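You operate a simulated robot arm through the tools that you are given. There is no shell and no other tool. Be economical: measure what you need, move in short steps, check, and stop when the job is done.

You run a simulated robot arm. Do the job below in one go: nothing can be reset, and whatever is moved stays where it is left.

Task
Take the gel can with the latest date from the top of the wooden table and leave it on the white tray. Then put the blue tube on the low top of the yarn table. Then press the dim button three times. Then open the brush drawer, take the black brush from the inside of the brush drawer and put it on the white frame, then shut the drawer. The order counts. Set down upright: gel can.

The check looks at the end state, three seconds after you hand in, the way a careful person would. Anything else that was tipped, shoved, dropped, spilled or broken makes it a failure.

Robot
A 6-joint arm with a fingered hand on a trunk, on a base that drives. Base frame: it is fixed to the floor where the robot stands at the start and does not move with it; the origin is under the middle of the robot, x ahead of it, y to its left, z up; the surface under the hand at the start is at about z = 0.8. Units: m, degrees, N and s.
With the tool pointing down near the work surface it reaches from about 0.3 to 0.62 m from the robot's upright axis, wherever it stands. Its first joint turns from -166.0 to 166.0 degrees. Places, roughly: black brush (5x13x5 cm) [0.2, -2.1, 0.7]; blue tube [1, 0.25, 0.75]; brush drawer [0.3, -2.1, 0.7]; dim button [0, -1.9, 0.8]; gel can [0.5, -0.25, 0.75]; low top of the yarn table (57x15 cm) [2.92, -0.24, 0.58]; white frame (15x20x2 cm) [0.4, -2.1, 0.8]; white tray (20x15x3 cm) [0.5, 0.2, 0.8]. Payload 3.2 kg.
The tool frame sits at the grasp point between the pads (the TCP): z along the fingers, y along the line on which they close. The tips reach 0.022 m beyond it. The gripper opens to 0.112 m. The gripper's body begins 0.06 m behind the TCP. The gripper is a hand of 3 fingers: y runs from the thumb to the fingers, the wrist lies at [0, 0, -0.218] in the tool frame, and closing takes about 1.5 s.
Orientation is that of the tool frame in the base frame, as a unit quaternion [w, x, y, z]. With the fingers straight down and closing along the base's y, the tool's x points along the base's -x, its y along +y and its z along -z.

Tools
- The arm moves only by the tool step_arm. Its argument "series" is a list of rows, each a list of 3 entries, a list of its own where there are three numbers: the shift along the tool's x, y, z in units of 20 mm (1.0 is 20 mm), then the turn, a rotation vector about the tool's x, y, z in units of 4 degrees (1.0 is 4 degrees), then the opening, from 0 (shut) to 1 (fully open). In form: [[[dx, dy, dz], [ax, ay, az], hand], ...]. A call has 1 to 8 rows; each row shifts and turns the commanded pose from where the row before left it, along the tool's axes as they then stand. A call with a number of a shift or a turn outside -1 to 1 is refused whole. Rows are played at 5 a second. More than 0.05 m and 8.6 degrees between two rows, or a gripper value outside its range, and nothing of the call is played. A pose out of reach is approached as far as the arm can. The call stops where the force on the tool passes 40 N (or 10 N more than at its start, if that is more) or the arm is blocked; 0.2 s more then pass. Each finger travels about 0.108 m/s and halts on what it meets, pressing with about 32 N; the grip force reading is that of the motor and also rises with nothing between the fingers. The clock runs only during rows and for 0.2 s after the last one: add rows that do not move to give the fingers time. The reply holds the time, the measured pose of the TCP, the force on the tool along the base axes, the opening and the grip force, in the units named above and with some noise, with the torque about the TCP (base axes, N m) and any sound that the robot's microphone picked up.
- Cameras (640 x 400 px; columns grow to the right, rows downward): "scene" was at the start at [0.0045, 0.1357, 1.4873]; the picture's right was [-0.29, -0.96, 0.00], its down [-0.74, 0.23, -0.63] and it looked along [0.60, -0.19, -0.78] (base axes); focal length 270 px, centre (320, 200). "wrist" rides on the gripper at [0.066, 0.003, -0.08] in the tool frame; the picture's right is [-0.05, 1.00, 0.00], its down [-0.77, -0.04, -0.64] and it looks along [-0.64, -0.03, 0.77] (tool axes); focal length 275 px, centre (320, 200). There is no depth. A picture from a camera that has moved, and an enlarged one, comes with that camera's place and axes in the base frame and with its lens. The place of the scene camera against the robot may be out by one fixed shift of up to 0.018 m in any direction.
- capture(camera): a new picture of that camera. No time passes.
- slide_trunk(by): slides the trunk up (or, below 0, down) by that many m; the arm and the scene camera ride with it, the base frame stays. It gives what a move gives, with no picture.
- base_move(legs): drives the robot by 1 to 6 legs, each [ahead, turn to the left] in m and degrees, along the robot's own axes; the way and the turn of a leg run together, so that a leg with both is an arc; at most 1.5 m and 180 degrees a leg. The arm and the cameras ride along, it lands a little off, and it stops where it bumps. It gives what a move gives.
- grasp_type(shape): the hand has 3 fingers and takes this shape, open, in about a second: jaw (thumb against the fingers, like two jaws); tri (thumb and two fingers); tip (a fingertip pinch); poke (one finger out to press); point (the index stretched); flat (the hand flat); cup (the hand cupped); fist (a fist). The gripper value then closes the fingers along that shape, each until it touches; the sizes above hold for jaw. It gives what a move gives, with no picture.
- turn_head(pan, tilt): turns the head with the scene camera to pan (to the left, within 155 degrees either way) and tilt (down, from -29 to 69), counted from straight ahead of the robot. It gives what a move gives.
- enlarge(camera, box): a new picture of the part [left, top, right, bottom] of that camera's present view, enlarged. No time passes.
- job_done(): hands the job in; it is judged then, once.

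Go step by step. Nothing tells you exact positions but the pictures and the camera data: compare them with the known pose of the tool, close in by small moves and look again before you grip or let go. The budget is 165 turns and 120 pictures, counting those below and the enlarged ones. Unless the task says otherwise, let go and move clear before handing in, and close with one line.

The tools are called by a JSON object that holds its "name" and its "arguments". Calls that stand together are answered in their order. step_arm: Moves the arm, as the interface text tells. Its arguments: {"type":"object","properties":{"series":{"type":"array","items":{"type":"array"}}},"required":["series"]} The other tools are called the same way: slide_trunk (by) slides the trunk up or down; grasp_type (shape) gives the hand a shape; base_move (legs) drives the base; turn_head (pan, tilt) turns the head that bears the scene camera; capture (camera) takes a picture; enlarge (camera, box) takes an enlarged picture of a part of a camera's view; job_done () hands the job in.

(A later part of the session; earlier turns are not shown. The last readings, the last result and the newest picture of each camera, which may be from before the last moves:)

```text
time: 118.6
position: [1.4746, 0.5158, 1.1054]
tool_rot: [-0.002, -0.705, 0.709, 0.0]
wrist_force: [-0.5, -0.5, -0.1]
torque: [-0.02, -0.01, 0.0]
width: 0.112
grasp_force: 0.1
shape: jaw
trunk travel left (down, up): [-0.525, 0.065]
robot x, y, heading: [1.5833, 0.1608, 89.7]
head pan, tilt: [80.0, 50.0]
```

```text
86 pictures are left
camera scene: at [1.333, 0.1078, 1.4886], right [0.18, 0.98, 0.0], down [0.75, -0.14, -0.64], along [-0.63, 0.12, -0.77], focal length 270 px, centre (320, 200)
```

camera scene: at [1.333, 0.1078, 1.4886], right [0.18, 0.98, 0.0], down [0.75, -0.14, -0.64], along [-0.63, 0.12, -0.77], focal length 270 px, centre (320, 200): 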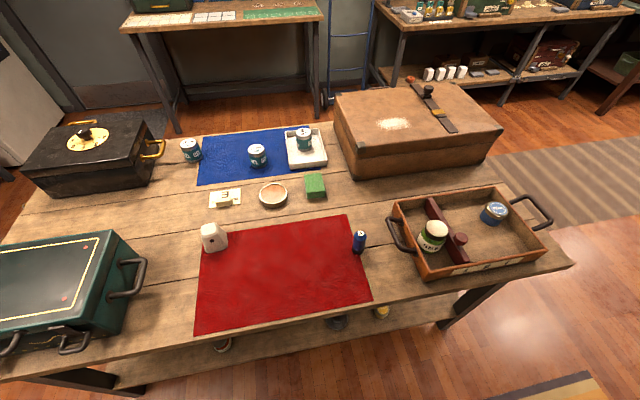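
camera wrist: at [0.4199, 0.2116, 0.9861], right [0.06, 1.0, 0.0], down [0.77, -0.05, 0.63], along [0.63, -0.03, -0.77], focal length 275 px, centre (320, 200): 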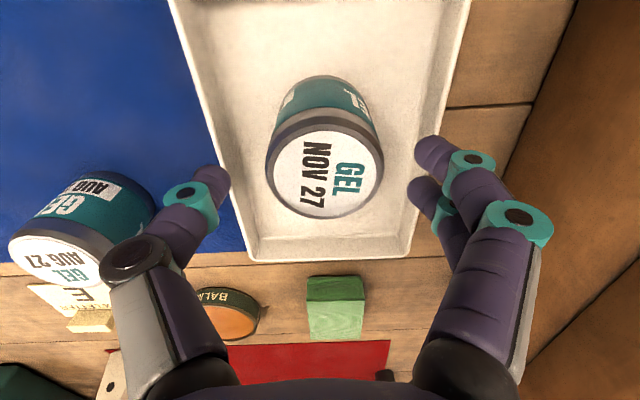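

The tube is at about (0.97, 0.287). It's slightly out of reach, so I'll shift the base a little closer.

{"name": "base_move", "arguments": {"legs": [[0, 25], [0.14, 0], [0, -25]]}}

{"name": "step_arm", "arguments": {"series": [[[1, 1, 0], [0, 0, 0], 1], [[1, 1, 0], [0, 0, 0], 1], [[1, 1, 0], [0, 0, 0], 1], [[1, 1, 0], [0, 0, 0], 1], [[1, 1, 0], [0, 0, 0], 1], [[1, 1, 0], [0, 0, 0], 1], [[0.5, 1, 0], [0, 0, 0], 1], [[0.5, 1, 0], [0, 0, 0], 1]]}}

```text
time: 122.5
position: [1.4101, 0.6419, 1.1047]
tool_rot: [0.002, 0.712, -0.703, 0.001]
wrist_force: [0.3, -0.2, -0.4]
torque: [0.02, -0.01, 0.02]
width: 0.1119
grasp_force: 0.0
shape: jaw
trunk travel left (down, up): [-0.525, 0.065]
robot x, y, heading: [1.5192, 0.2917, 90.5]
head pan, tilt: [80.0, 50.0]
```

```text
time: 124.3
position: [1.2504, 0.4991, 1.106]
tool_rot: [0.001, 0.711, -0.704, 0.0]
wrist_force: [-0.2, -0.8, 0.2]
torque: [-0.01, 0.02, 0.01]
width: 0.1118
grasp_force: 0.0
shape: jaw
trunk travel left (down, up): [-0.525, 0.065]
robot x, y, heading: [1.525, 0.2911, 90.5]
head pan, tilt: [80.0, 50.0]
```

{"name": "step_arm", "arguments": {"series": [[[1, 0.7, 0], [0, 0, 0], 1], [[1, 0.7, 0], [0, 0, 0], 1], [[1, 0.7, 0], [0, 0, 0], 1], [[1, 0.7, 0], [0, 0, 0], 1], [[1, 0.7, 0], [0, 0, 0], 1], [[1, 0.7, 0], [0, 0, 0], 1], [[1, 0.7, 0], [0, 0, 0], 1], [[1, 0.7, 0], [0, 0, 0], 1]]}}

{"name": "step_arm", "arguments": {"series": [[[0.6, 0.7, 1], [0, 0, 0], 1], [[0.6, 0.7, 1], [0, 0, 0], 1], [[0.6, 0.7, 1], [0, 0, 0], 1], [[0.6, 0.7, 1], [0, 0, 0], 1], [[0, 0.7, 0.5], [0, 0, 0], 1], [[0, 0.7, 0], [0, 0, 0], 1], [[0, 0.7, 0], [0, 0, 0], 1], [[0, 0.7, 0], [0, 0, 0], 1]]}}

{"name": "capture", "arguments": {"camera": "wrist"}}

{"name": "capture", "arguments": {"camera": "scene"}}

```text
time: 126.1
position: [1.1388, 0.3397, 1.1079]
tool_rot: [0.003, 0.711, -0.703, -0.001]
wrist_force: [0.1, 0.2, 0.3]
torque: [0.01, 0.0, 0.03]
width: 0.1118
grasp_force: 0.0
shape: jaw
trunk travel left (down, up): [-0.525, 0.065]
robot x, y, heading: [1.5279, 0.2979, 90.6]
head pan, tilt: [80.0, 50.0]
```

```text
time: 127.9
position: [1.0289, 0.2896, 1.0178]
tool_rot: [0.002, 0.712, -0.703, -0.001]
wrist_force: [-0.2, -0.2, 0.1]
torque: [0.0, 0.02, -0.02]
width: 0.112
grasp_force: 0.0
shape: jaw
trunk travel left (down, up): [-0.525, 0.065]
robot x, y, heading: [1.523, 0.2885, 90.4]
head pan, tilt: [80.0, 50.0]
```

```text
85 pictures are left
camera wrist: at [1.0256, 0.2222, 1.0999], right [-1.0, 0.03, 0.0], down [0.03, 0.77, 0.63], along [0.02, 0.63, -0.77], focal length 275 px, centre (320, 200)
```

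wrist: 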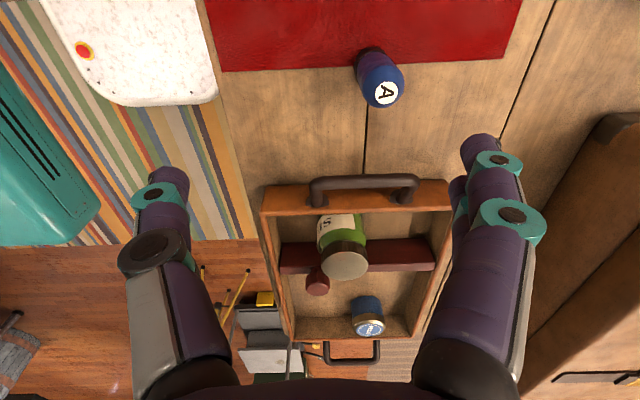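

```text
84 pictures are left
camera scene: at [1.2735, 0.2318, 1.4885], right [0.16, 0.99, 0.0], down [0.76, -0.13, -0.64], along [-0.63, 0.11, -0.77], focal length 270 px, centre (320, 200)
```

scene: 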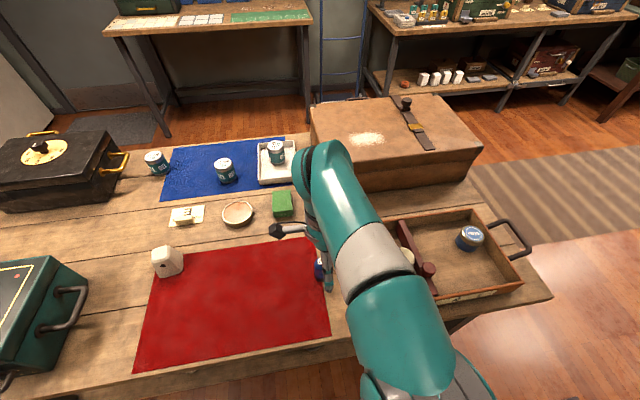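

Tube is at (0.978, 0.289), about 0.1 m tall. Aligning and descending part way.

{"name": "step_arm", "arguments": {"series": [[[0, 0.5, 1], [0, 0, 0], 1], [[0, 0.7, 1], [0, 0, 0], 1], [[0, 0.7, 0.7], [0, 0, 0], 1], [[0, 0.6, 0], [0, 0, 0], 1], [[0, 0, 0], [0, 0, 0], 1]]}}

{"name": "capture", "arguments": {"camera": "wrist"}}

```text
time: 129.1
position: [0.9814, 0.288, 0.9632]
tool_rot: [0.003, 0.711, -0.703, 0.0]
wrist_force: [0.1, -0.5, 0.2]
torque: [0.0, 0.01, 0.01]
width: 0.1121
grasp_force: 0.1
shape: jaw
out of reach, approached as far as the arm can: row 4
trunk travel left (down, up): [-0.525, 0.065]
robot x, y, heading: [1.5219, 0.2916, 90.7]
head pan, tilt: [80.0, 50.0]
```

```text
83 pictures are left
camera wrist: at [0.9795, 0.221, 1.0447], right [-1.0, 0.04, 0.0], down [0.03, 0.77, 0.63], along [0.02, 0.63, -0.77], focal length 275 px, centre (320, 200)
```

wrist: 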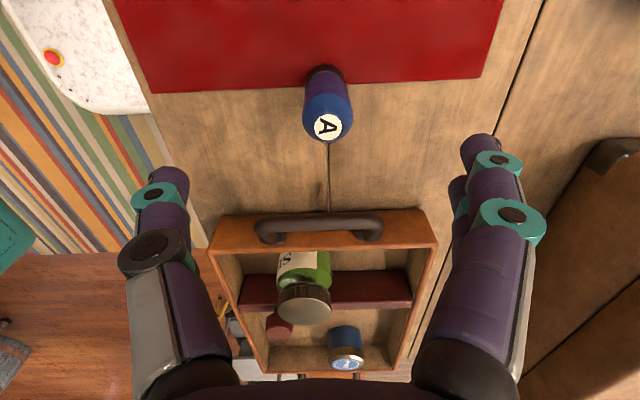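

{"name": "step_arm", "arguments": {"series": [[[0, 0, 1], [0, 0, 0], 1], [[0, 0, 1], [0, 0, 0], 1], [[0, 0.2, 1], [0, 0, 0], 1], [[0, 0, 1], [0, 0, 0], 1], [[0, 0, 1], [0, 0, 0], 1], [[0, 0, 0.4], [0, 0, 0], 1], [[0, 0, 0], [0, 0, 0], 1]]}}

{"name": "capture", "arguments": {"camera": "wrist"}}

```text
time: 130.7
position: [0.9785, 0.2862, 0.8554]
tool_rot: [0.002, 0.711, -0.703, -0.001]
wrist_force: [0.3, -0.1, -0.2]
torque: [-0.03, 0.04, -0.04]
width: 0.1119
grasp_force: 0.1
shape: jaw
trunk travel left (down, up): [-0.525, 0.065]
robot x, y, heading: [1.5222, 0.2911, 90.5]
head pan, tilt: [80.0, 50.0]
```

```text
82 pictures are left
camera wrist: at [0.9753, 0.2208, 0.937], right [-1.0, 0.04, 0.0], down [0.03, 0.77, 0.63], along [0.02, 0.63, -0.77], focal length 275 px, centre (320, 200)
```

wrist: 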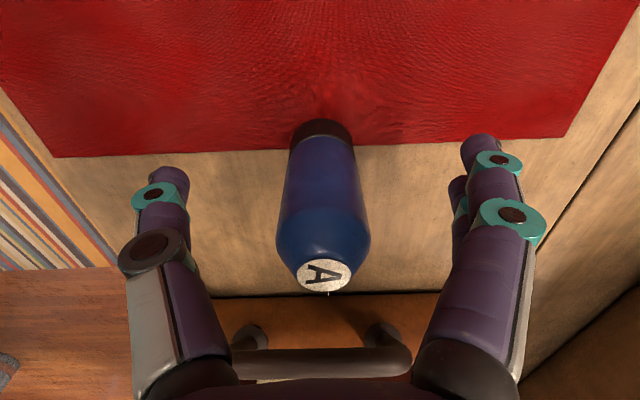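

{"name": "step_arm", "arguments": {"series": [[[0, 0, 0], [0, 0, 0], 0], [[0, 0, 0], [0, 0, 0], 0], [[0, 0, 0], [0, 0, 0], 0], [[0, 0, 0], [0, 0, 0], 0], [[0, 0, 0], [0, 0, 0], 0], [[0, 0, 0], [0, 0, 0], 0], [[0, 0, 0], [0, 0, 0], 0], [[0, 0, 0], [0, 0, 0], 0]]}}

{"name": "step_arm", "arguments": {"series": [[[0, 0, -0.5], [0, 0, 0], 0], [[0, 0, -1], [0, 0, 0], 0], [[0, 0, -1], [0, 0, 0], 0], [[0, 0, -1], [0, 0, 0], 0], [[0, -0.5, -1], [0, 0, 0], 0], [[0, -0.7, -1], [0, 0, 0], 0], [[0, -0.7, -1], [0, 0, 0], 0], [[0, -0.7, -1], [0, 0, 0], 0]]}}

{"name": "capture", "arguments": {"camera": "wrist"}}

```text
time: 132.5
position: [0.9776, 0.2876, 0.8561]
tool_rot: [0.001, 0.712, -0.702, 0.0]
wrist_force: [-0.1, -0.8, -0.4]
torque: [-0.01, 0.0, -0.01]
width: 0.0222
grasp_force: 13.6
shape: jaw
trunk travel left (down, up): [-0.525, 0.065]
robot x, y, heading: [1.5202, 0.291, 90.4]
head pan, tilt: [80.0, 50.0]
```

```text
time: 134.3
position: [1.0306, 0.2886, 1.0039]
tool_rot: [0.003, 0.711, -0.704, -0.001]
wrist_force: [-0.1, 0.3, -1.6]
torque: [-0.02, -0.02, 0.0]
width: 0.0227
grasp_force: 14.4
shape: jaw
trunk travel left (down, up): [-0.525, 0.065]
robot x, y, heading: [1.5251, 0.2902, 90.5]
head pan, tilt: [80.0, 50.0]
```

```text
81 pictures are left
camera wrist: at [1.0276, 0.2221, 1.0858], right [-1.0, 0.04, 0.0], down [0.03, 0.77, 0.63], along [0.02, 0.63, -0.77], focal length 275 px, centre (320, 200)
```

wrist: 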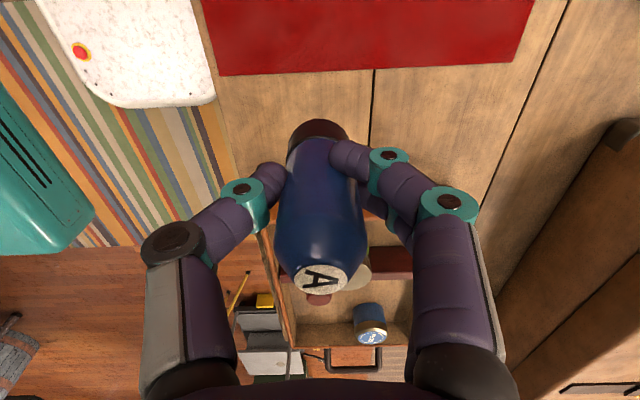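

Tube held. Retracting to a compact pose and driving back around toward the yarn table.

{"name": "step_arm", "arguments": {"series": [[[0, -1, -1], [0, 0, 0], 0], [[0, -1, -1], [0, 0, 0], 0], [[0, -1, -1], [0, 0, 0], 0], [[0, -1, -1], [0, 0, 0], 0], [[0, -1, -1], [0, 0, 0], 0], [[0, -1, 0], [0, 0, 0], 0], [[0, -1, 0], [0, 0, 0], 0], [[0, -1, 0], [0, 0, 0], 0]]}}

{"name": "base_move", "arguments": {"legs": [[-1.4, 0], [0, -90]]}}

{"name": "turn_head", "arguments": {"pan": 15, "tilt": 35}}

{"name": "capture", "arguments": {"camera": "scene"}}

```text
time: 136.1
position: [1.1911, 0.2899, 1.1042]
tool_rot: [0.002, 0.711, -0.703, 0.0]
wrist_force: [-0.1, 0.1, -0.6]
torque: [0.0, 0.01, 0.03]
width: 0.0224
grasp_force: 13.9
shape: jaw
trunk travel left (down, up): [-0.525, 0.065]
robot x, y, heading: [1.5229, 0.29, 90.4]
head pan, tilt: [80.0, 50.0]
```

```text
time: 146.8
position: [1.5351, -0.778, 1.1042]
tool_rot: [-0.002, -0.015, 1.0, 0.002]
wrist_force: [0.0, -1.4, -0.7]
torque: [0.03, -0.03, 0.03]
width: 0.0221
grasp_force: 14.4
shape: jaw
trunk travel left (down, up): [-0.525, 0.065]
robot x, y, heading: [1.5419, -1.1107, 1.5]
head pan, tilt: [80.0, 50.0]
```

```text
time: 148.2
position: [1.5352, -0.7768, 1.1038]
tool_rot: [-0.001, -0.016, 1.0, 0.002]
wrist_force: [-0.5, 0.3, 0.2]
torque: [0.03, 0.0, -0.02]
width: 0.022
grasp_force: 13.1
shape: jaw
trunk travel left (down, up): [-0.525, 0.065]
robot x, y, heading: [1.541, -1.1142, 1.7]
head pan, tilt: [15.0, 35.0]
```

```text
80 pictures are left
camera scene: at [1.5532, -0.9301, 1.5103], right [0.29, -0.96, 0.0], down [-0.55, -0.16, -0.82], along [0.78, 0.23, -0.57], focal length 270 px, centre (320, 200)
```

scene: 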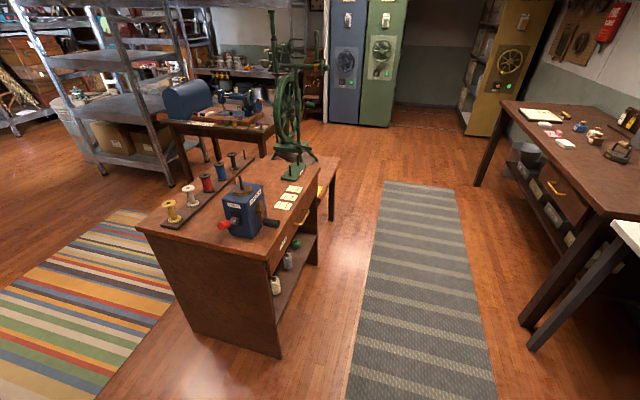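

{"name": "enlarge", "arguments": {"camera": "scene", "box": [180, 60, 380, 260]}}

```text
2.00 times, centred on (280, 160) of scene
camera zoom: at [1.5532, -0.9301, 1.5103], right [0.29, -0.96, 0.0], down [-0.55, -0.16, -0.82], along [0.78, 0.23, -0.57], focal length 540 px, centre (400, 280)
```

zoom: 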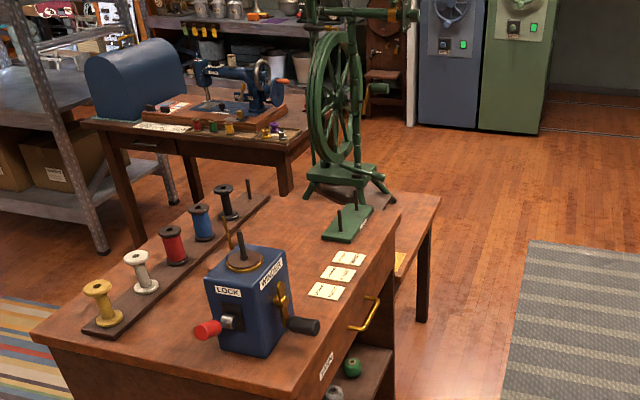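

The low top is the lower plank at the far end of the yarn table. I'll drive along its right side, keeping distance from the wheel.

{"name": "base_move", "arguments": {"legs": [[0, -1.5], [1.4, 0]]}}

{"name": "turn_head", "arguments": {"pan": 88, "tilt": 45}}

{"name": "capture", "arguments": {"camera": "scene"}}

```text
time: 155.5
position: [2.9306, -0.7627, 1.1034]
tool_rot: [-0.001, -0.01, 1.0, 0.002]
wrist_force: [-0.9, 0.7, -0.8]
torque: [-0.05, 0.02, -0.01]
width: 0.0217
grasp_force: 13.7
shape: jaw
trunk travel left (down, up): [-0.525, 0.065]
robot x, y, heading: [2.9364, -1.0946, 1.0]
head pan, tilt: [15.0, 35.0]
```

```text
time: 157.0
position: [2.9308, -0.7636, 1.103]
tool_rot: [-0.001, -0.01, 1.0, 0.002]
wrist_force: [0.0, -0.7, -2.1]
torque: [0.01, 0.03, 0.04]
width: 0.0219
grasp_force: 14.3
shape: jaw
trunk travel left (down, up): [-0.525, 0.065]
robot x, y, heading: [2.9374, -1.095, 0.9]
head pan, tilt: [88.0, 45.0]
```

```text
78 pictures are left
camera scene: at [2.8647, -0.8589, 1.4955], right [1.0, -0.02, 0.0], down [-0.01, -0.71, -0.71], along [0.01, 0.71, -0.71], focal length 270 px, centre (320, 200)
```

scene: 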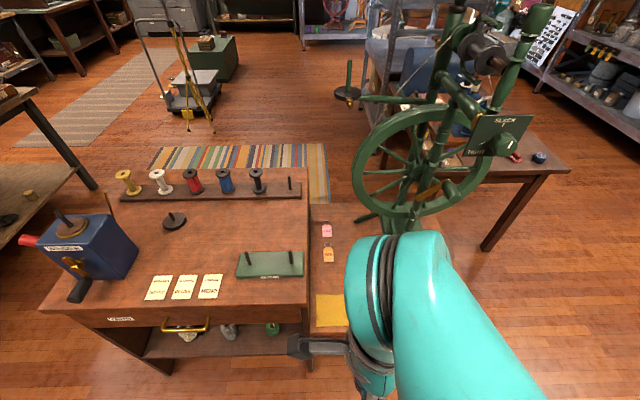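

The arm blocks my view of the low top. I'll swing the hand to the robot's front to see it clearly.

{"name": "step_arm", "arguments": {"series": [[[-1, 0, 0], [0, 0, 0], 0], [[-1, -0.5, 0], [0, 0, 0], 0], [[-1, -0.5, 0], [0, 0, 0], 0], [[-1, -0.5, 0], [0, 0, 0], 0], [[-1, -0.5, 0], [0, 0, 0], 0], [[-1, -0.7, 0], [0, 0, 0], 0], [[-1, -0.7, 0], [0, 0, 0], 0], [[-1, -0.7, 0], [0, 0, 0], 0]]}}

{"name": "step_arm", "arguments": {"series": [[[-1, -0.8, 0], [0, 0, 0], 0], [[-1, -0.8, 0], [0, 0, 0], 0], [[-1, -0.8, 0], [0, 0, 0], 0], [[-1, -0.8, 0], [0, 0, 0], 0], [[-1, -0.8, 0], [0, 0, 0], 0], [[-1, -0.8, 0], [0, 0, 0], 0], [[-1, -1, 0], [0, 0, 0], 0], [[-1, -1, 0], [0, 0, 0], 0]]}}

{"name": "capture", "arguments": {"camera": "scene"}}

{"name": "enlarge", "arguments": {"camera": "scene", "box": [260, 160, 480, 360]}}

```text
time: 158.8
position: [3.0928, -0.8419, 1.1029]
tool_rot: [-0.002, -0.01, 1.0, 0.002]
wrist_force: [0.2, -0.1, -0.7]
torque: [-0.03, 0.03, -0.01]
width: 0.022
grasp_force: 14.3
shape: jaw
trunk travel left (down, up): [-0.525, 0.065]
robot x, y, heading: [2.935, -1.0914, 0.9]
head pan, tilt: [88.0, 45.0]
```

```text
time: 160.6
position: [3.2543, -0.9757, 1.1022]
tool_rot: [-0.001, -0.009, 1.0, 0.001]
wrist_force: [0.4, -0.1, -1.1]
torque: [-0.03, 0.02, 0.01]
width: 0.0218
grasp_force: 14.1
shape: jaw
trunk travel left (down, up): [-0.525, 0.065]
robot x, y, heading: [2.9364, -1.096, 1.0]
head pan, tilt: [88.0, 45.0]
```

```text
77 pictures are left
camera scene: at [2.865, -0.8592, 1.4955], right [1.0, -0.02, 0.0], down [-0.01, -0.71, -0.71], along [0.01, 0.71, -0.71], focal length 270 px, centre (320, 200)
```

scene: 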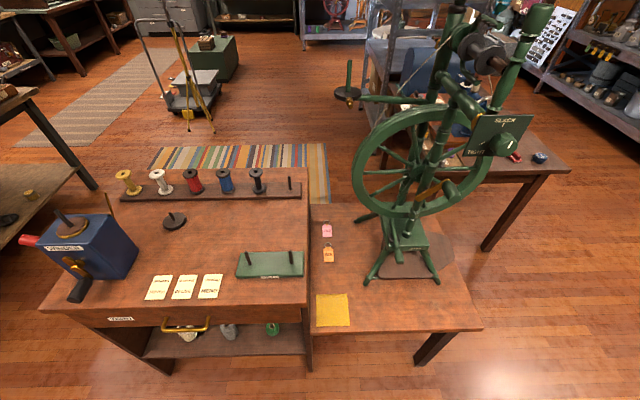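

```text
2.00 times, centred on (370, 260) of scene
camera zoom: at [2.865, -0.8592, 1.4955], right [1.0, -0.02, 0.0], down [-0.01, -0.71, -0.71], along [0.01, 0.71, -0.71], focal length 540 px, centre (220, 80)
```

zoom: 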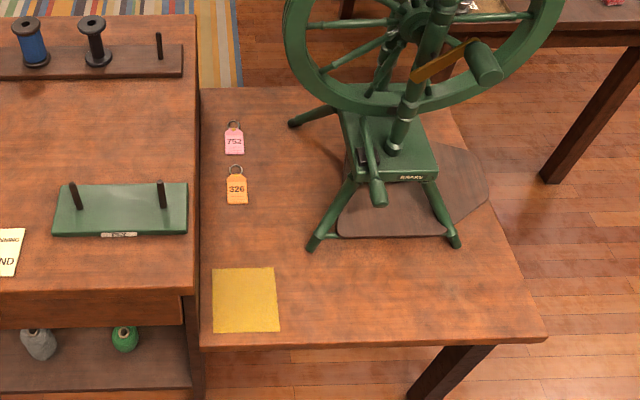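

The low top is wide. The free spot on its strip is at about (2.935, -0.355), between the yellow cloth and the orange tag. I'll face the table and edge closer.

{"name": "base_move", "arguments": {"legs": [[0, 89], [0.15, 0]]}}

{"name": "turn_head", "arguments": {"pan": 30, "tilt": 55}}

{"name": "capture", "arguments": {"camera": "scene"}}

{"name": "capture", "arguments": {"camera": "wrist"}}

```text
time: 165.7
position: [2.8217, -0.6196, 1.1021]
tool_rot: [0.002, 0.708, -0.706, -0.001]
wrist_force: [-0.8, 0.1, -0.5]
torque: [-0.01, 0.02, 0.0]
width: 0.0217
grasp_force: 13.6
shape: jaw
trunk travel left (down, up): [-0.525, 0.065]
robot x, y, heading: [2.9337, -0.9407, 89.9]
head pan, tilt: [88.0, 45.0]
```

```text
time: 167.0
position: [2.8214, -0.622, 1.1022]
tool_rot: [0.002, 0.708, -0.706, 0.001]
wrist_force: [0.3, 0.1, -0.3]
torque: [0.02, 0.0, -0.03]
width: 0.0215
grasp_force: 13.8
shape: jaw
trunk travel left (down, up): [-0.525, 0.065]
robot x, y, heading: [2.9309, -0.9433, 90.2]
head pan, tilt: [30.0, 55.0]
```

```text
75 pictures are left
camera scene: at [2.7244, -0.9508, 1.4821], right [0.87, 0.5, 0.0], down [0.41, -0.71, -0.57], along [-0.29, 0.5, -0.82], focal length 270 px, centre (320, 200)
```

scene: 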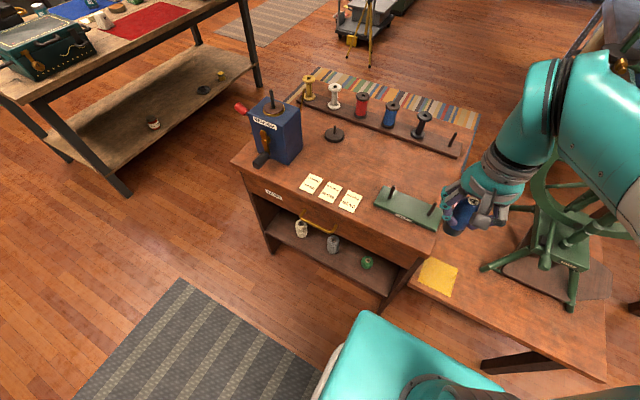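

```text
74 pictures are left
camera wrist: at [2.8174, -0.6882, 1.184], right [-1.0, 0.04, 0.0], down [0.04, 0.77, 0.63], along [0.03, 0.63, -0.77], focal length 275 px, centre (320, 200)
```

wrist: 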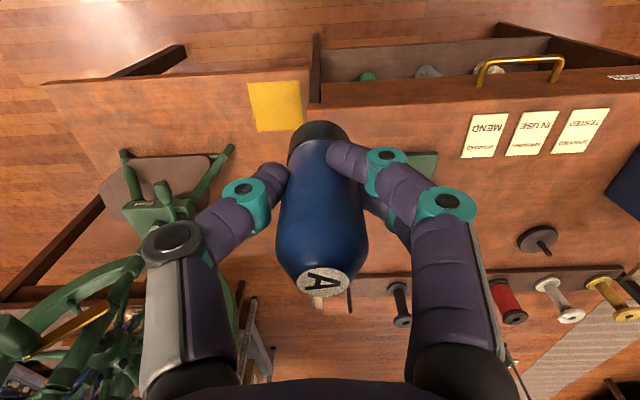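

{"name": "step_arm", "arguments": {"series": [[[-0.5, -1, 0], [0, 0, 0], 0], [[-0.5, -1, 0], [0, 0, 0], 0], [[-0.5, -1, 0], [0, 0, 0], 0], [[-0.5, -1, 0], [0, 0, 0], 0], [[-0.5, -1, 0], [0, 0, 0], 0], [[-0.5, -0.9, 0], [0, 0, 0], 0], [[-0.5, 0, 0], [0, 0, 0], 0], [[-0.5, 0, 0], [0, 0, 0], 0]]}}

{"name": "slide_trunk", "arguments": {"by": -0.2}}

{"name": "capture", "arguments": {"camera": "wrist"}}

{"name": "capture", "arguments": {"camera": "scene"}}

```text
time: 168.8
position: [2.9405, -0.5416, 1.1025]
tool_rot: [0.002, 0.708, -0.706, 0.0]
wrist_force: [-0.6, -0.4, -0.3]
torque: [-0.01, 0.03, -0.03]
width: 0.0214
grasp_force: 14.1
shape: jaw
trunk travel left (down, up): [-0.525, 0.065]
robot x, y, heading: [2.9365, -0.9433, 90.1]
head pan, tilt: [30.0, 55.0]
```

```text
time: 171.0
position: [2.9399, -0.5413, 0.9018]
tool_rot: [0.003, 0.708, -0.706, 0.001]
wrist_force: [0.1, -0.7, -1.7]
torque: [0.02, 0.02, 0.02]
width: 0.0215
grasp_force: 14.4
shape: jaw
trunk travel left (down, up): [-0.325, 0.265]
robot x, y, heading: [2.9344, -0.9432, 89.8]
head pan, tilt: [30.0, 55.0]
```

```text
73 pictures are left
camera wrist: at [2.9359, -0.6088, 0.9838], right [-1.0, 0.04, 0.0], down [0.04, 0.77, 0.63], along [0.03, 0.63, -0.77], focal length 275 px, centre (320, 200)
```

wrist: 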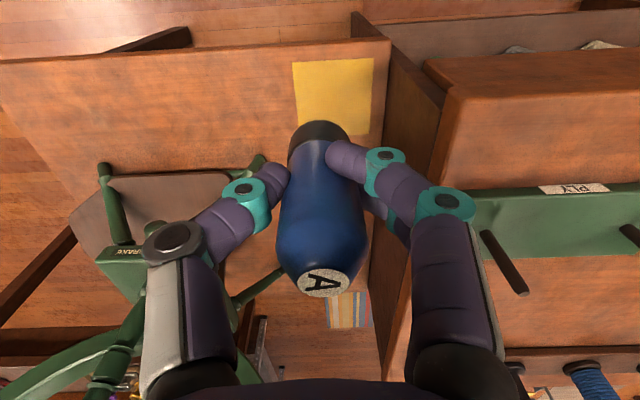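

```text
72 pictures are left
camera scene: at [2.7246, -0.9508, 1.2821], right [0.87, 0.5, 0.0], down [0.41, -0.71, -0.57], along [-0.29, 0.5, -0.82], focal length 270 px, centre (320, 200)
```

scene: 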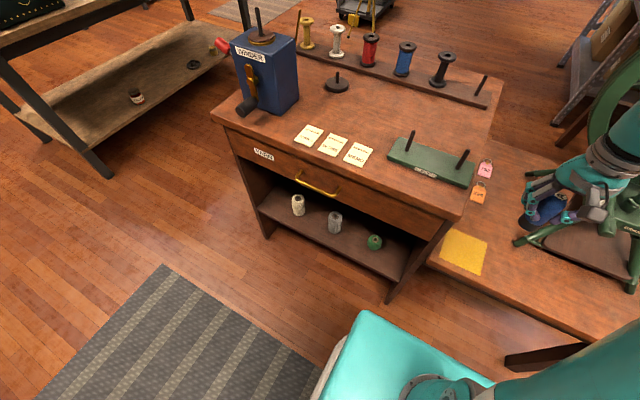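

Clear on both sides. I'm descending while moving forward over the strip.

{"name": "step_arm", "arguments": {"series": [[[-0.5, 0, 1], [0, 0, 0], 0], [[-0.5, 0, 1], [0, 0, 0], 0], [[-0.5, 0, 1], [0, 0, 0], 0], [[-0.5, 0, 1], [0, 0, 0], 0], [[-0.5, 0, 1], [0, 0, 0], 0], [[-0.8, 0, 1], [0, 0, 0], 0], [[-0.8, 0, 1], [0, 0, 0], 0], [[-0.8, 0, 0], [0, 0, 0], 0]]}}

{"name": "capture", "arguments": {"camera": "wrist"}}

{"name": "enlarge", "arguments": {"camera": "scene", "box": [440, 130, 640, 290]}}

```text
time: 172.8
position: [2.937, -0.4438, 0.7604]
tool_rot: [0.002, 0.708, -0.706, 0.0]
wrist_force: [-0.1, -1.0, -0.7]
torque: [-0.01, -0.02, -0.02]
width: 0.0212
grasp_force: 14.2
shape: jaw
trunk travel left (down, up): [-0.325, 0.265]
robot x, y, heading: [2.9308, -0.9412, 90.0]
head pan, tilt: [30.0, 55.0]
```

```text
71 pictures are left
camera wrist: at [2.9347, -0.5101, 0.8424], right [-1.0, 0.05, 0.0], down [0.04, 0.77, 0.63], along [0.03, 0.63, -0.77], focal length 275 px, centre (320, 200)
```

wrist: 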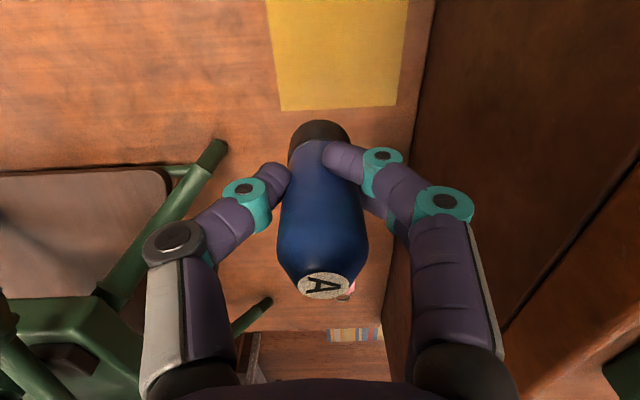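

```text
2.50 times, centred on (540, 210) of scene
camera zoom: at [2.7245, -0.9507, 1.2821], right [0.87, 0.5, 0.0], down [0.41, -0.71, -0.57], along [-0.29, 0.5, -0.82], focal length 675 px, centre (-230, 175)
```

zoom: 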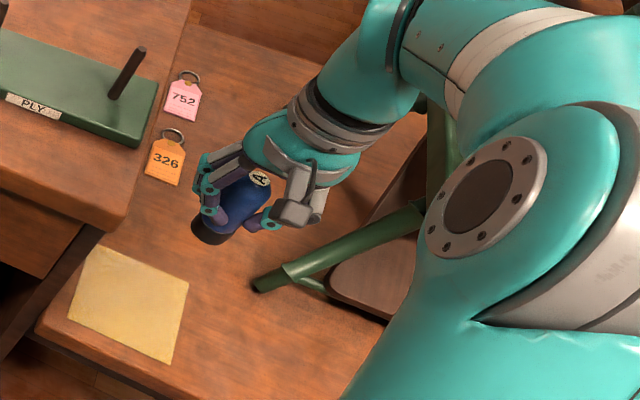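

{"name": "step_arm", "arguments": {"series": [[[-0.7, 0, 0.8], [0, 0, 0], 0], [[-0.7, 0, 0.8], [0, 0, 0], 0], [[-0.8, 0, 0.8], [0, 0, 0], 0], [[-0.8, -0.1, 0.8], [0, 0, 0], 0], [[-0.8, -0.1, 0.8], [0, 0, 0], 0], [[-0.8, 0, 0.8], [0, 0, 0], 0], [[0, 0, 0], [0, 0, 0], 0]]}}

{"name": "capture", "arguments": {"camera": "wrist"}}

{"name": "enlarge", "arguments": {"camera": "scene", "box": [440, 130, 640, 290]}}

```text
time: 174.4
position: [2.9423, -0.3529, 0.6655]
tool_rot: [0.003, 0.708, -0.706, 0.0]
wrist_force: [0.2, -0.5, -1.2]
torque: [0.0, 0.01, 0.01]
width: 0.0207
grasp_force: 14.6
shape: jaw
trunk travel left (down, up): [-0.325, 0.265]
robot x, y, heading: [2.9373, -0.9422, 90.2]
head pan, tilt: [30.0, 55.0]
```

```text
69 pictures are left
camera wrist: at [2.9387, -0.4194, 0.7471], right [-1.0, 0.04, 0.0], down [0.04, 0.77, 0.63], along [0.03, 0.63, -0.77], focal length 275 px, centre (320, 200)
```

wrist: 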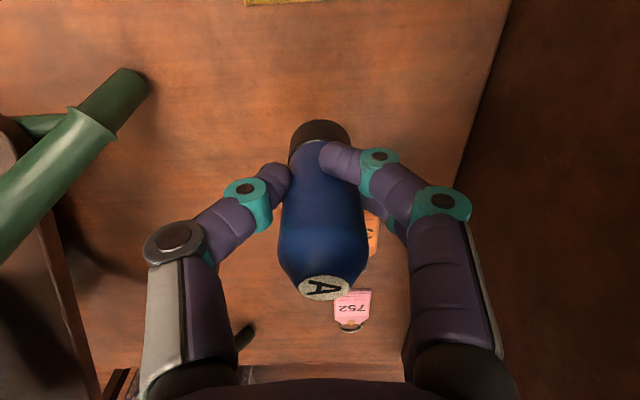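

```text
2.50 times, centred on (540, 210) of scene
camera zoom: at [2.7245, -0.9505, 1.2821], right [0.87, 0.5, 0.0], down [0.41, -0.71, -0.57], along [-0.29, 0.5, -0.82], focal length 675 px, centre (-230, 175)
```

zoom: 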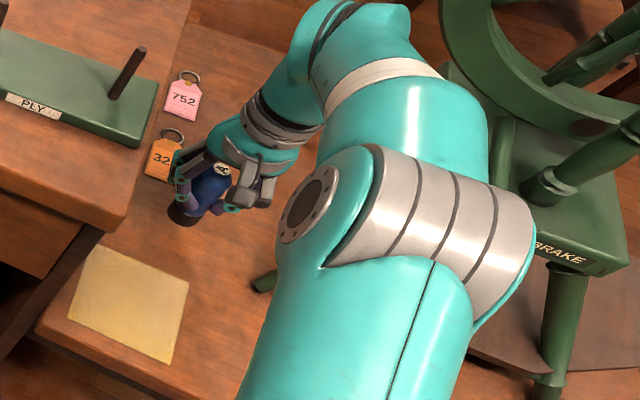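

{"name": "step_arm", "arguments": {"series": [[[0, 0, 0.5], [0, 0, 0], 0], [[0, 0, 0.5], [0, 0, 0], 0], [[0, 0, 0.2], [0, 0, 0], 0], [[0, 0, 0], [0, 0, 0], 0]]}}

{"name": "step_arm", "arguments": {"series": [[[0, 0, 0.15], [0, 0, 0], 0], [[0, 0, 0], [0, 0, 0], 0]]}}

{"name": "capture", "arguments": {"camera": "wrist"}}

```text
time: 175.4
position: [2.9416, -0.3519, 0.6427]
tool_rot: [0.002, 0.708, -0.706, 0.0]
wrist_force: [0.4, 0.2, 0.2]
torque: [0.01, -0.05, 0.0]
width: 0.0208
grasp_force: 13.9
shape: jaw
trunk travel left (down, up): [-0.325, 0.265]
robot x, y, heading: [2.9357, -0.9464, 90.3]
head pan, tilt: [30.0, 55.0]
```

```text
time: 176.0
position: [2.9418, -0.3524, 0.6382]
tool_rot: [0.003, 0.708, -0.706, 0.0]
wrist_force: [0.1, 0.7, -0.9]
torque: [-0.02, 0.0, 0.0]
width: 0.0208
grasp_force: 13.9
shape: jaw
trunk travel left (down, up): [-0.325, 0.265]
robot x, y, heading: [2.9356, -0.9428, 89.9]
head pan, tilt: [30.0, 55.0]
```

```text
67 pictures are left
camera wrist: at [2.9384, -0.4192, 0.7204], right [-1.0, 0.04, 0.0], down [0.04, 0.77, 0.63], along [0.03, 0.63, -0.77], focal length 275 px, centre (320, 200)
```

wrist: 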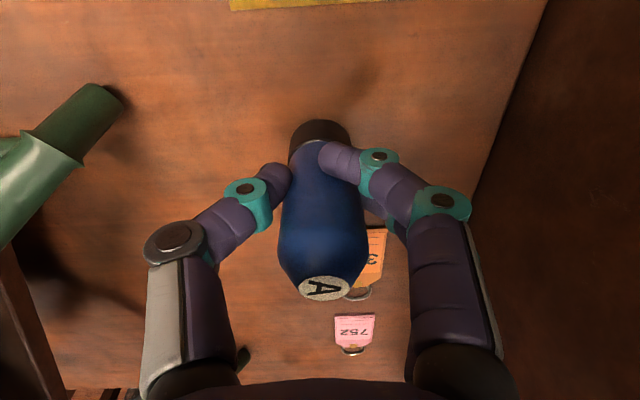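

Not touching yet. Lowering in millimetre steps.

{"name": "step_arm", "arguments": {"series": [[[0, 0, 0.12], [0, 0, 0], 0], [[0, 0, 0], [0, 0, 0], 0]]}}

{"name": "step_arm", "arguments": {"series": [[[0, 0, 0.12], [0, 0, 0], 0], [[0, 0, 0], [0, 0, 0], 0]]}}

{"name": "step_arm", "arguments": {"series": [[[0, 0, 0.1], [0, 0, 0], 0], [[0, 0, 0], [0, 0, 0], 0]]}}

```text
time: 176.6
position: [2.9429, -0.352, 0.637]
tool_rot: [0.002, 0.708, -0.707, -0.001]
wrist_force: [0.2, -0.6, 0.3]
torque: [-0.03, -0.04, -0.01]
width: 0.0208
grasp_force: 14.1
shape: jaw
trunk travel left (down, up): [-0.325, 0.265]
robot x, y, heading: [2.9335, -0.9455, 90.2]
head pan, tilt: [30.0, 55.0]
```

```text
time: 177.2
position: [2.9418, -0.3532, 0.6346]
tool_rot: [0.002, 0.708, -0.706, -0.001]
wrist_force: [0.7, -0.9, 3.7]
torque: [0.02, 0.01, 0.0]
width: 0.0207
grasp_force: 13.6
shape: jaw
trunk travel left (down, up): [-0.325, 0.265]
robot x, y, heading: [2.9331, -0.9447, 90.1]
head pan, tilt: [30.0, 55.0]
```

```text
time: 177.8
position: [2.9418, -0.3531, 0.6329]
tool_rot: [0.001, 0.708, -0.707, -0.002]
wrist_force: [1.1, -2.6, 9.5]
torque: [0.05, 0.02, 0.0]
width: 0.0212
grasp_force: 13.6
shape: jaw
trunk travel left (down, up): [-0.325, 0.265]
robot x, y, heading: [2.9353, -0.9401, 90.3]
head pan, tilt: [30.0, 55.0]
```

Contact confirmed. I'll ease up slightly, open just enough and lift away.

{"name": "step_arm", "arguments": {"series": [[[0, 0, -0.08], [0, 0, 0], 0], [[0, 0, 0], [0, 0, 0], 0.3], [[0, 0, 0], [0, 0, 0], 0.4], [[0, 0, 0], [0, 0, 0], 0.5], [[0, 0, 0], [0, 0, 0], 0.5], [[0, 0, -0.5], [0, 0, 0], 0.5], [[0, 0, -0.8], [0, 0, 0], 0.5], [[0, 0, -1], [0, 0, 0], 0.5]]}}

{"name": "capture", "arguments": {"camera": "wrist"}}

```text
time: 179.6
position: [2.943, -0.3526, 0.6803]
tool_rot: [0.003, 0.708, -0.706, 0.0]
wrist_force: [0.3, -0.5, 0.0]
torque: [0.01, 0.03, -0.01]
width: 0.0552
grasp_force: 0.1
shape: jaw
trunk travel left (down, up): [-0.325, 0.265]
robot x, y, heading: [2.936, -0.9441, 90.0]
head pan, tilt: [30.0, 55.0]
```

```text
66 pictures are left
camera wrist: at [2.9388, -0.4194, 0.7612], right [-1.0, 0.05, 0.0], down [0.04, 0.77, 0.63], along [0.03, 0.63, -0.77], focal length 275 px, centre (320, 200)
```

wrist: 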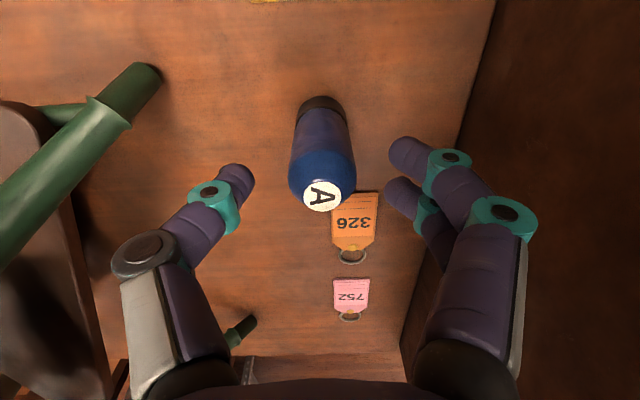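

Tube stands upright on the low top. I lift and retract.

{"name": "step_arm", "arguments": {"series": [[[0, 0, -1], [0, 0, 0], 0.5], [[0, 0, -1], [0, 0, 0], 0.5], [[0.3, 0, -1], [0, 0, 0], 0.5], [[0.7, 0, -1], [0, 0, 0], 0.5], [[1, 0, -1], [0, 0, 0], 0.5], [[1, 0, -1], [0, 0, 0], 0.5], [[1, 0, -1], [0, 0, 0], 0.5], [[1, 0, -1], [0, 0, 0], 0.5]]}}

{"name": "step_arm", "arguments": {"series": [[[1, 0, -1], [0, 0, 0], 0.5], [[1, 0, -1], [0, 0, 0], 0.5], [[1, 0, -1], [0, 0, 0], 0.5], [[1, 0, 0], [0, 0, 0], 0.5], [[1, 0, 0], [0, 0, 0], 0.5], [[1, 0, 0], [0, 0, 0], 0.5]]}}

{"name": "slide_trunk", "arguments": {"by": 0.2}}

{"name": "capture", "arguments": {"camera": "wrist"}}

{"name": "capture", "arguments": {"camera": "scene"}}

```text
time: 181.4
position: [2.9422, -0.4525, 0.8407]
tool_rot: [0.002, 0.708, -0.706, -0.001]
wrist_force: [1.8, -0.1, 0.1]
torque: [0.01, 0.02, 0.02]
width: 0.0554
grasp_force: 0.0
shape: jaw
trunk travel left (down, up): [-0.325, 0.265]
robot x, y, heading: [2.9346, -0.9447, 90.1]
head pan, tilt: [30.0, 55.0]
```

```text
time: 182.8
position: [2.9429, -0.5732, 0.9003]
tool_rot: [0.004, 0.707, -0.707, -0.002]
wrist_force: [-0.1, 0.5, 0.4]
torque: [0.0, -0.01, -0.01]
width: 0.0556
grasp_force: 0.1
shape: jaw
trunk travel left (down, up): [-0.325, 0.265]
robot x, y, heading: [2.9343, -0.9457, 90.0]
head pan, tilt: [30.0, 55.0]
```

```text
time: 184.9
position: [2.9435, -0.5729, 1.0983]
tool_rot: [0.002, 0.708, -0.706, 0.0]
wrist_force: [-0.1, 0.4, 0.3]
torque: [-0.04, 0.02, 0.0]
width: 0.0555
grasp_force: 0.1
shape: jaw
trunk travel left (down, up): [-0.525, 0.065]
robot x, y, heading: [2.9376, -0.9458, 89.8]
head pan, tilt: [30.0, 55.0]
```

```text
65 pictures are left
camera wrist: at [2.939, -0.6388, 1.1807], right [-1.0, 0.04, 0.0], down [0.04, 0.77, 0.63], along [0.03, 0.63, -0.77], focal length 275 px, centre (320, 200)
```

wrist: 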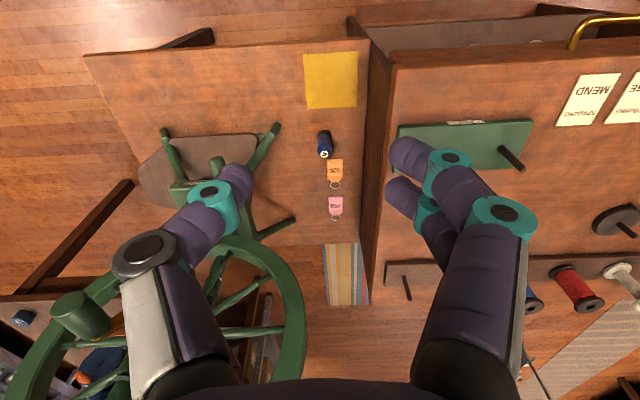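

```text
64 pictures are left
camera scene: at [2.7245, -0.9508, 1.482], right [0.87, 0.5, 0.0], down [0.41, -0.71, -0.57], along [-0.29, 0.5, -0.82], focal length 270 px, centre (320, 200)
```

scene: 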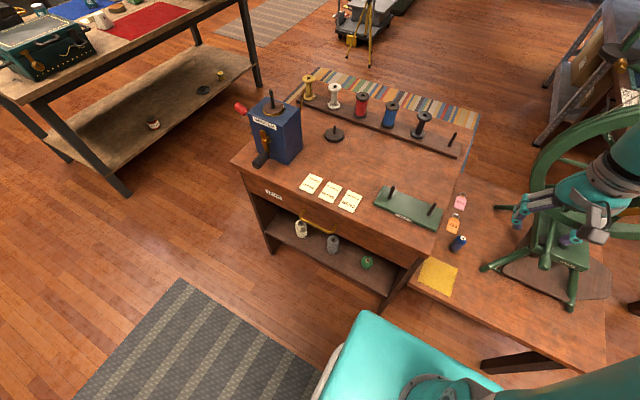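

The blue tube stands on the low top. Now I drive to the care bench for the dim button.

{"name": "base_move", "arguments": {"legs": [[-0.28, 0], [0, 90], [1.5, 0], [1.0, 0]]}}

{"name": "turn_head", "arguments": {"pan": 60, "tilt": 40}}

{"name": "capture", "arguments": {"camera": "scene"}}

```text
time: 202.4
position: [0.0892, -1.2445, 1.0995]
tool_rot: [0.002, 1.0, 0.007, 0.001]
wrist_force: [-0.3, -0.4, -0.1]
torque: [-0.04, 0.06, -0.02]
width: 0.0555
grasp_force: 0.1
shape: jaw
trunk travel left (down, up): [-0.525, 0.065]
robot x, y, heading: [0.4608, -1.2463, -179.2]
head pan, tilt: [30.0, 55.0]
```

```text
time: 203.4
position: [0.0883, -1.2441, 1.0985]
tool_rot: [0.002, 1.0, 0.008, 0.002]
wrist_force: [-0.1, 0.0, 0.2]
torque: [0.0, 0.01, 0.02]
width: 0.0554
grasp_force: 0.0
shape: jaw
trunk travel left (down, up): [-0.525, 0.065]
robot x, y, heading: [0.4569, -1.2475, -179.5]
head pan, tilt: [60.0, 40.0]
```

```text
63 pictures are left
camera scene: at [0.4721, -1.4979, 1.5027], right [-0.87, 0.49, 0.0], down [0.32, 0.56, -0.77], along [-0.38, -0.67, -0.64], focal length 270 px, centre (320, 200)
```

scene: 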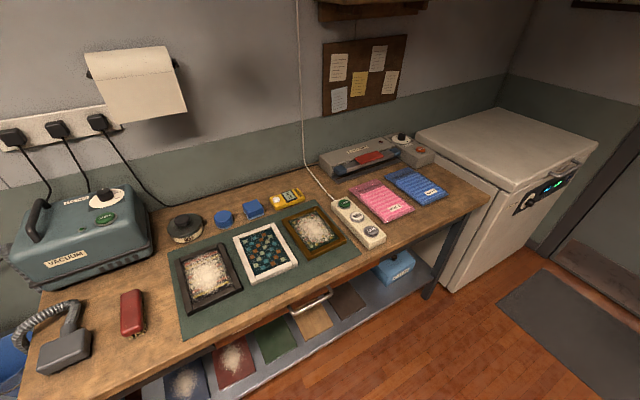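

{"name": "enlarge", "arguments": {"camera": "scene", "box": [160, 170, 400, 320]}}

{"name": "enlarge", "arguments": {"camera": "scene", "box": [315, 180, 395, 260]}}

```text
2.67 times, centred on (280, 245) of scene
camera zoom: at [0.4721, -1.4979, 1.5027], right [-0.87, 0.49, 0.0], down [0.32, 0.56, -0.77], along [-0.38, -0.67, -0.64], focal length 720 px, centre (427, 80)
```

zoom: 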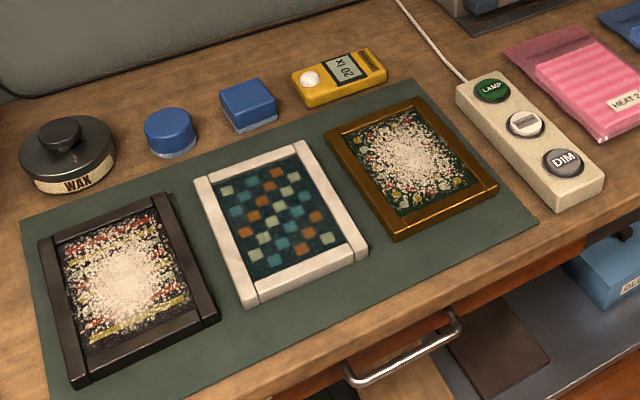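

```text
5.00 times, centred on (355, 220) of scene
camera zoom: at [0.4721, -1.4979, 1.5027], right [-0.87, 0.49, 0.0], down [0.32, 0.56, -0.77], along [-0.38, -0.67, -0.64], focal length 1349 px, centre (145, 100)
```

zoom: 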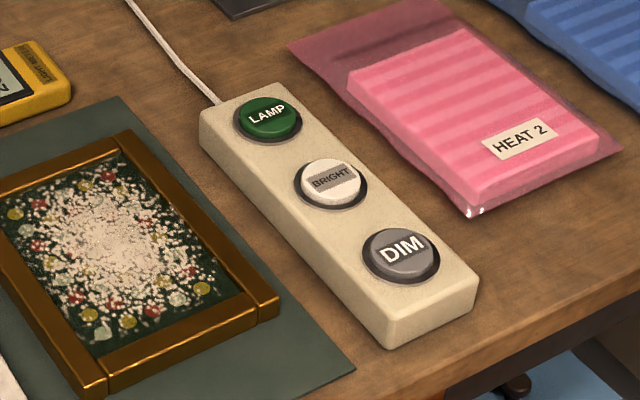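

The dim button is the grey one at about (0.01, -1.96), and the white frame is at about (0.35, -2.08). I'm moving closer to the bench by the button.

{"name": "base_move", "arguments": {"legs": [[0, 20], [0.44, 0], [0, -20]]}}

{"name": "grasp_type", "arguments": {"shape": "poke"}}

{"name": "turn_head", "arguments": {"pan": 80, "tilt": 50}}

{"name": "capture", "arguments": {"camera": "scene"}}

{"name": "capture", "arguments": {"camera": "wrist"}}

```text
time: 208.2
position: [-0.3257, -1.4019, 1.0986]
tool_rot: [0.002, 1.0, 0.009, 0.002]
wrist_force: [-0.8, -0.9, 0.9]
torque: [0.0, -0.01, 0.0]
width: 0.0554
grasp_force: 0.0
shape: jaw
trunk travel left (down, up): [-0.525, 0.065]
robot x, y, heading: [0.0461, -1.4027, -178.9]
head pan, tilt: [60.0, 40.0]
```

```text
time: 209.1
position: [-0.3258, -1.4017, 1.0991]
tool_rot: [0.001, 1.0, 0.01, 0.001]
wrist_force: [0.1, -0.1, 0.3]
torque: [0.0, 0.0, 0.01]
width: 0.0
grasp_force: 0.2
shape: poke
trunk travel left (down, up): [-0.525, 0.065]
robot x, y, heading: [0.0458, -1.4035, -179.2]
head pan, tilt: [60.0, 40.0]
```

```text
time: 209.9
position: [-0.3247, -1.4013, 1.0985]
tool_rot: [0.002, 1.0, 0.01, 0.002]
wrist_force: [0.1, -0.1, -0.6]
torque: [0.0, -0.03, -0.03]
width: 0.0001
grasp_force: 0.1
shape: poke
trunk travel left (down, up): [-0.525, 0.065]
robot x, y, heading: [0.0459, -1.4041, -179.0]
head pan, tilt: [80.0, 50.0]
```

```text
60 pictures are left
camera scene: at [0.0879, -1.6539, 1.4886], right [-0.99, 0.16, 0.0], down [0.12, 0.76, -0.64], along [-0.1, -0.64, -0.77], focal length 270 px, centre (320, 200)
```

scene: 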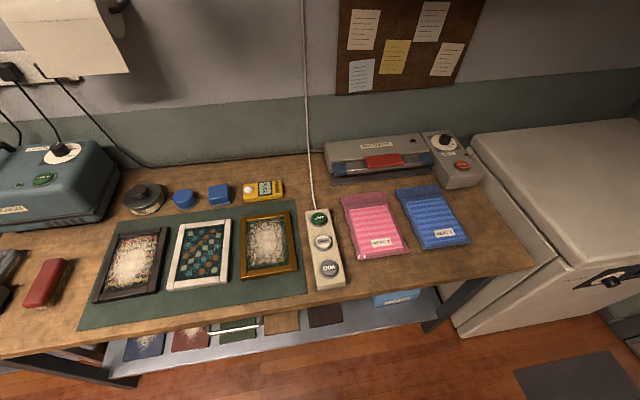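

```text
59 pictures are left
camera wrist: at [-0.2605, -1.4037, 1.1808], right [-0.03, -1.0, 0.0], down [-0.77, 0.02, 0.63], along [-0.63, 0.01, -0.77], focal length 275 px, centre (320, 200)
```

wrist: 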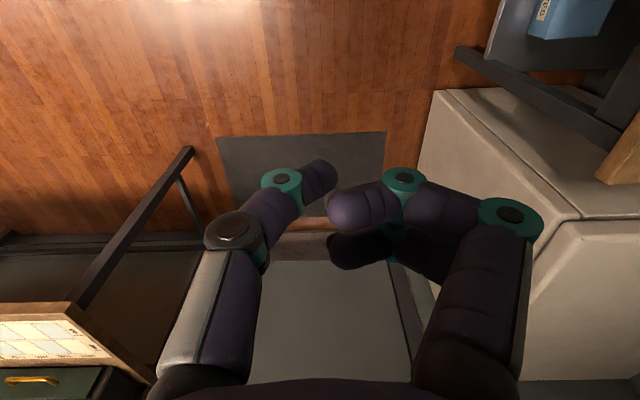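

The pose of the poking finger is unclear. I'll open the hand value and look again.

{"name": "step_arm", "arguments": {"series": [[[0, 0, 0], [0, 0, 0], 1], [[0, 0, 0], [0, 0, 0], 1], [[0, 0, 0], [0, 0, 0], 1], [[0, 0, 0], [0, 0, 0], 1]]}}

{"name": "capture", "arguments": {"camera": "wrist"}}

{"name": "grasp_type", "arguments": {"shape": "point"}}

{"name": "capture", "arguments": {"camera": "wrist"}}

```text
time: 210.9
position: [-0.3255, -1.4014, 1.0987]
tool_rot: [0.001, 1.0, 0.009, 0.002]
wrist_force: [1.0, -0.5, -0.9]
torque: [0.02, 0.01, -0.02]
width: 0.0
grasp_force: 0.0
shape: poke
trunk travel left (down, up): [-0.525, 0.065]
robot x, y, heading: [0.0427, -1.4022, -178.8]
head pan, tilt: [80.0, 50.0]
```

```text
58 pictures are left
camera wrist: at [-0.2605, -1.4037, 1.1808], right [-0.03, -1.0, 0.0], down [-0.77, 0.02, 0.63], along [-0.63, 0.01, -0.77], focal length 275 px, centre (320, 200)
```

wrist: 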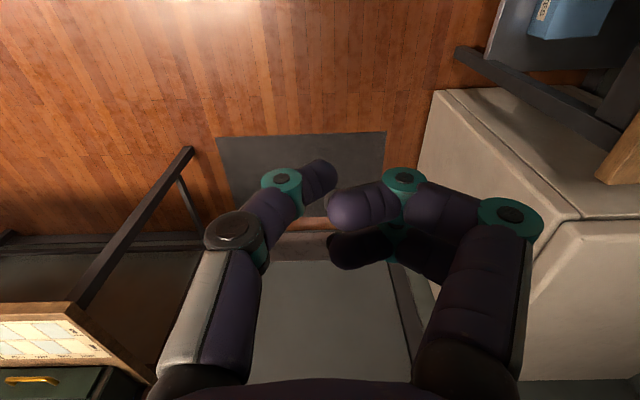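

```text
time: 211.8
position: [-0.3256, -1.4011, 1.099]
tool_rot: [0.002, 1.0, 0.009, 0.002]
wrist_force: [0.1, -0.1, 0.4]
torque: [0.0, 0.01, -0.03]
width: 0.0
grasp_force: 0.0
shape: point
trunk travel left (down, up): [-0.525, 0.065]
robot x, y, heading: [0.0457, -1.4039, -178.8]
head pan, tilt: [80.0, 50.0]
```

```text
57 pictures are left
camera wrist: at [-0.2605, -1.4037, 1.1808], right [-0.03, -1.0, 0.0], down [-0.77, 0.02, 0.63], along [-0.63, 0.01, -0.77], focal length 275 px, centre (320, 200)
```

wrist: 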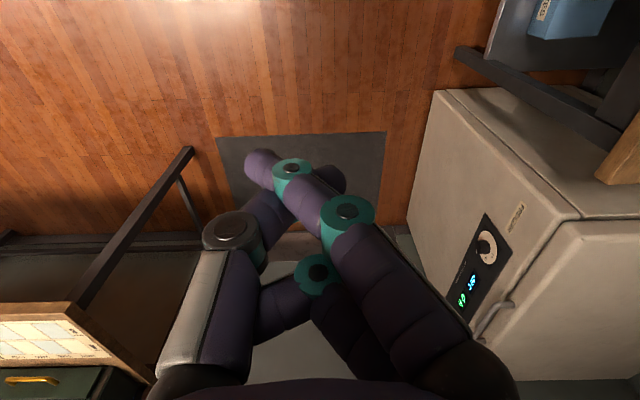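

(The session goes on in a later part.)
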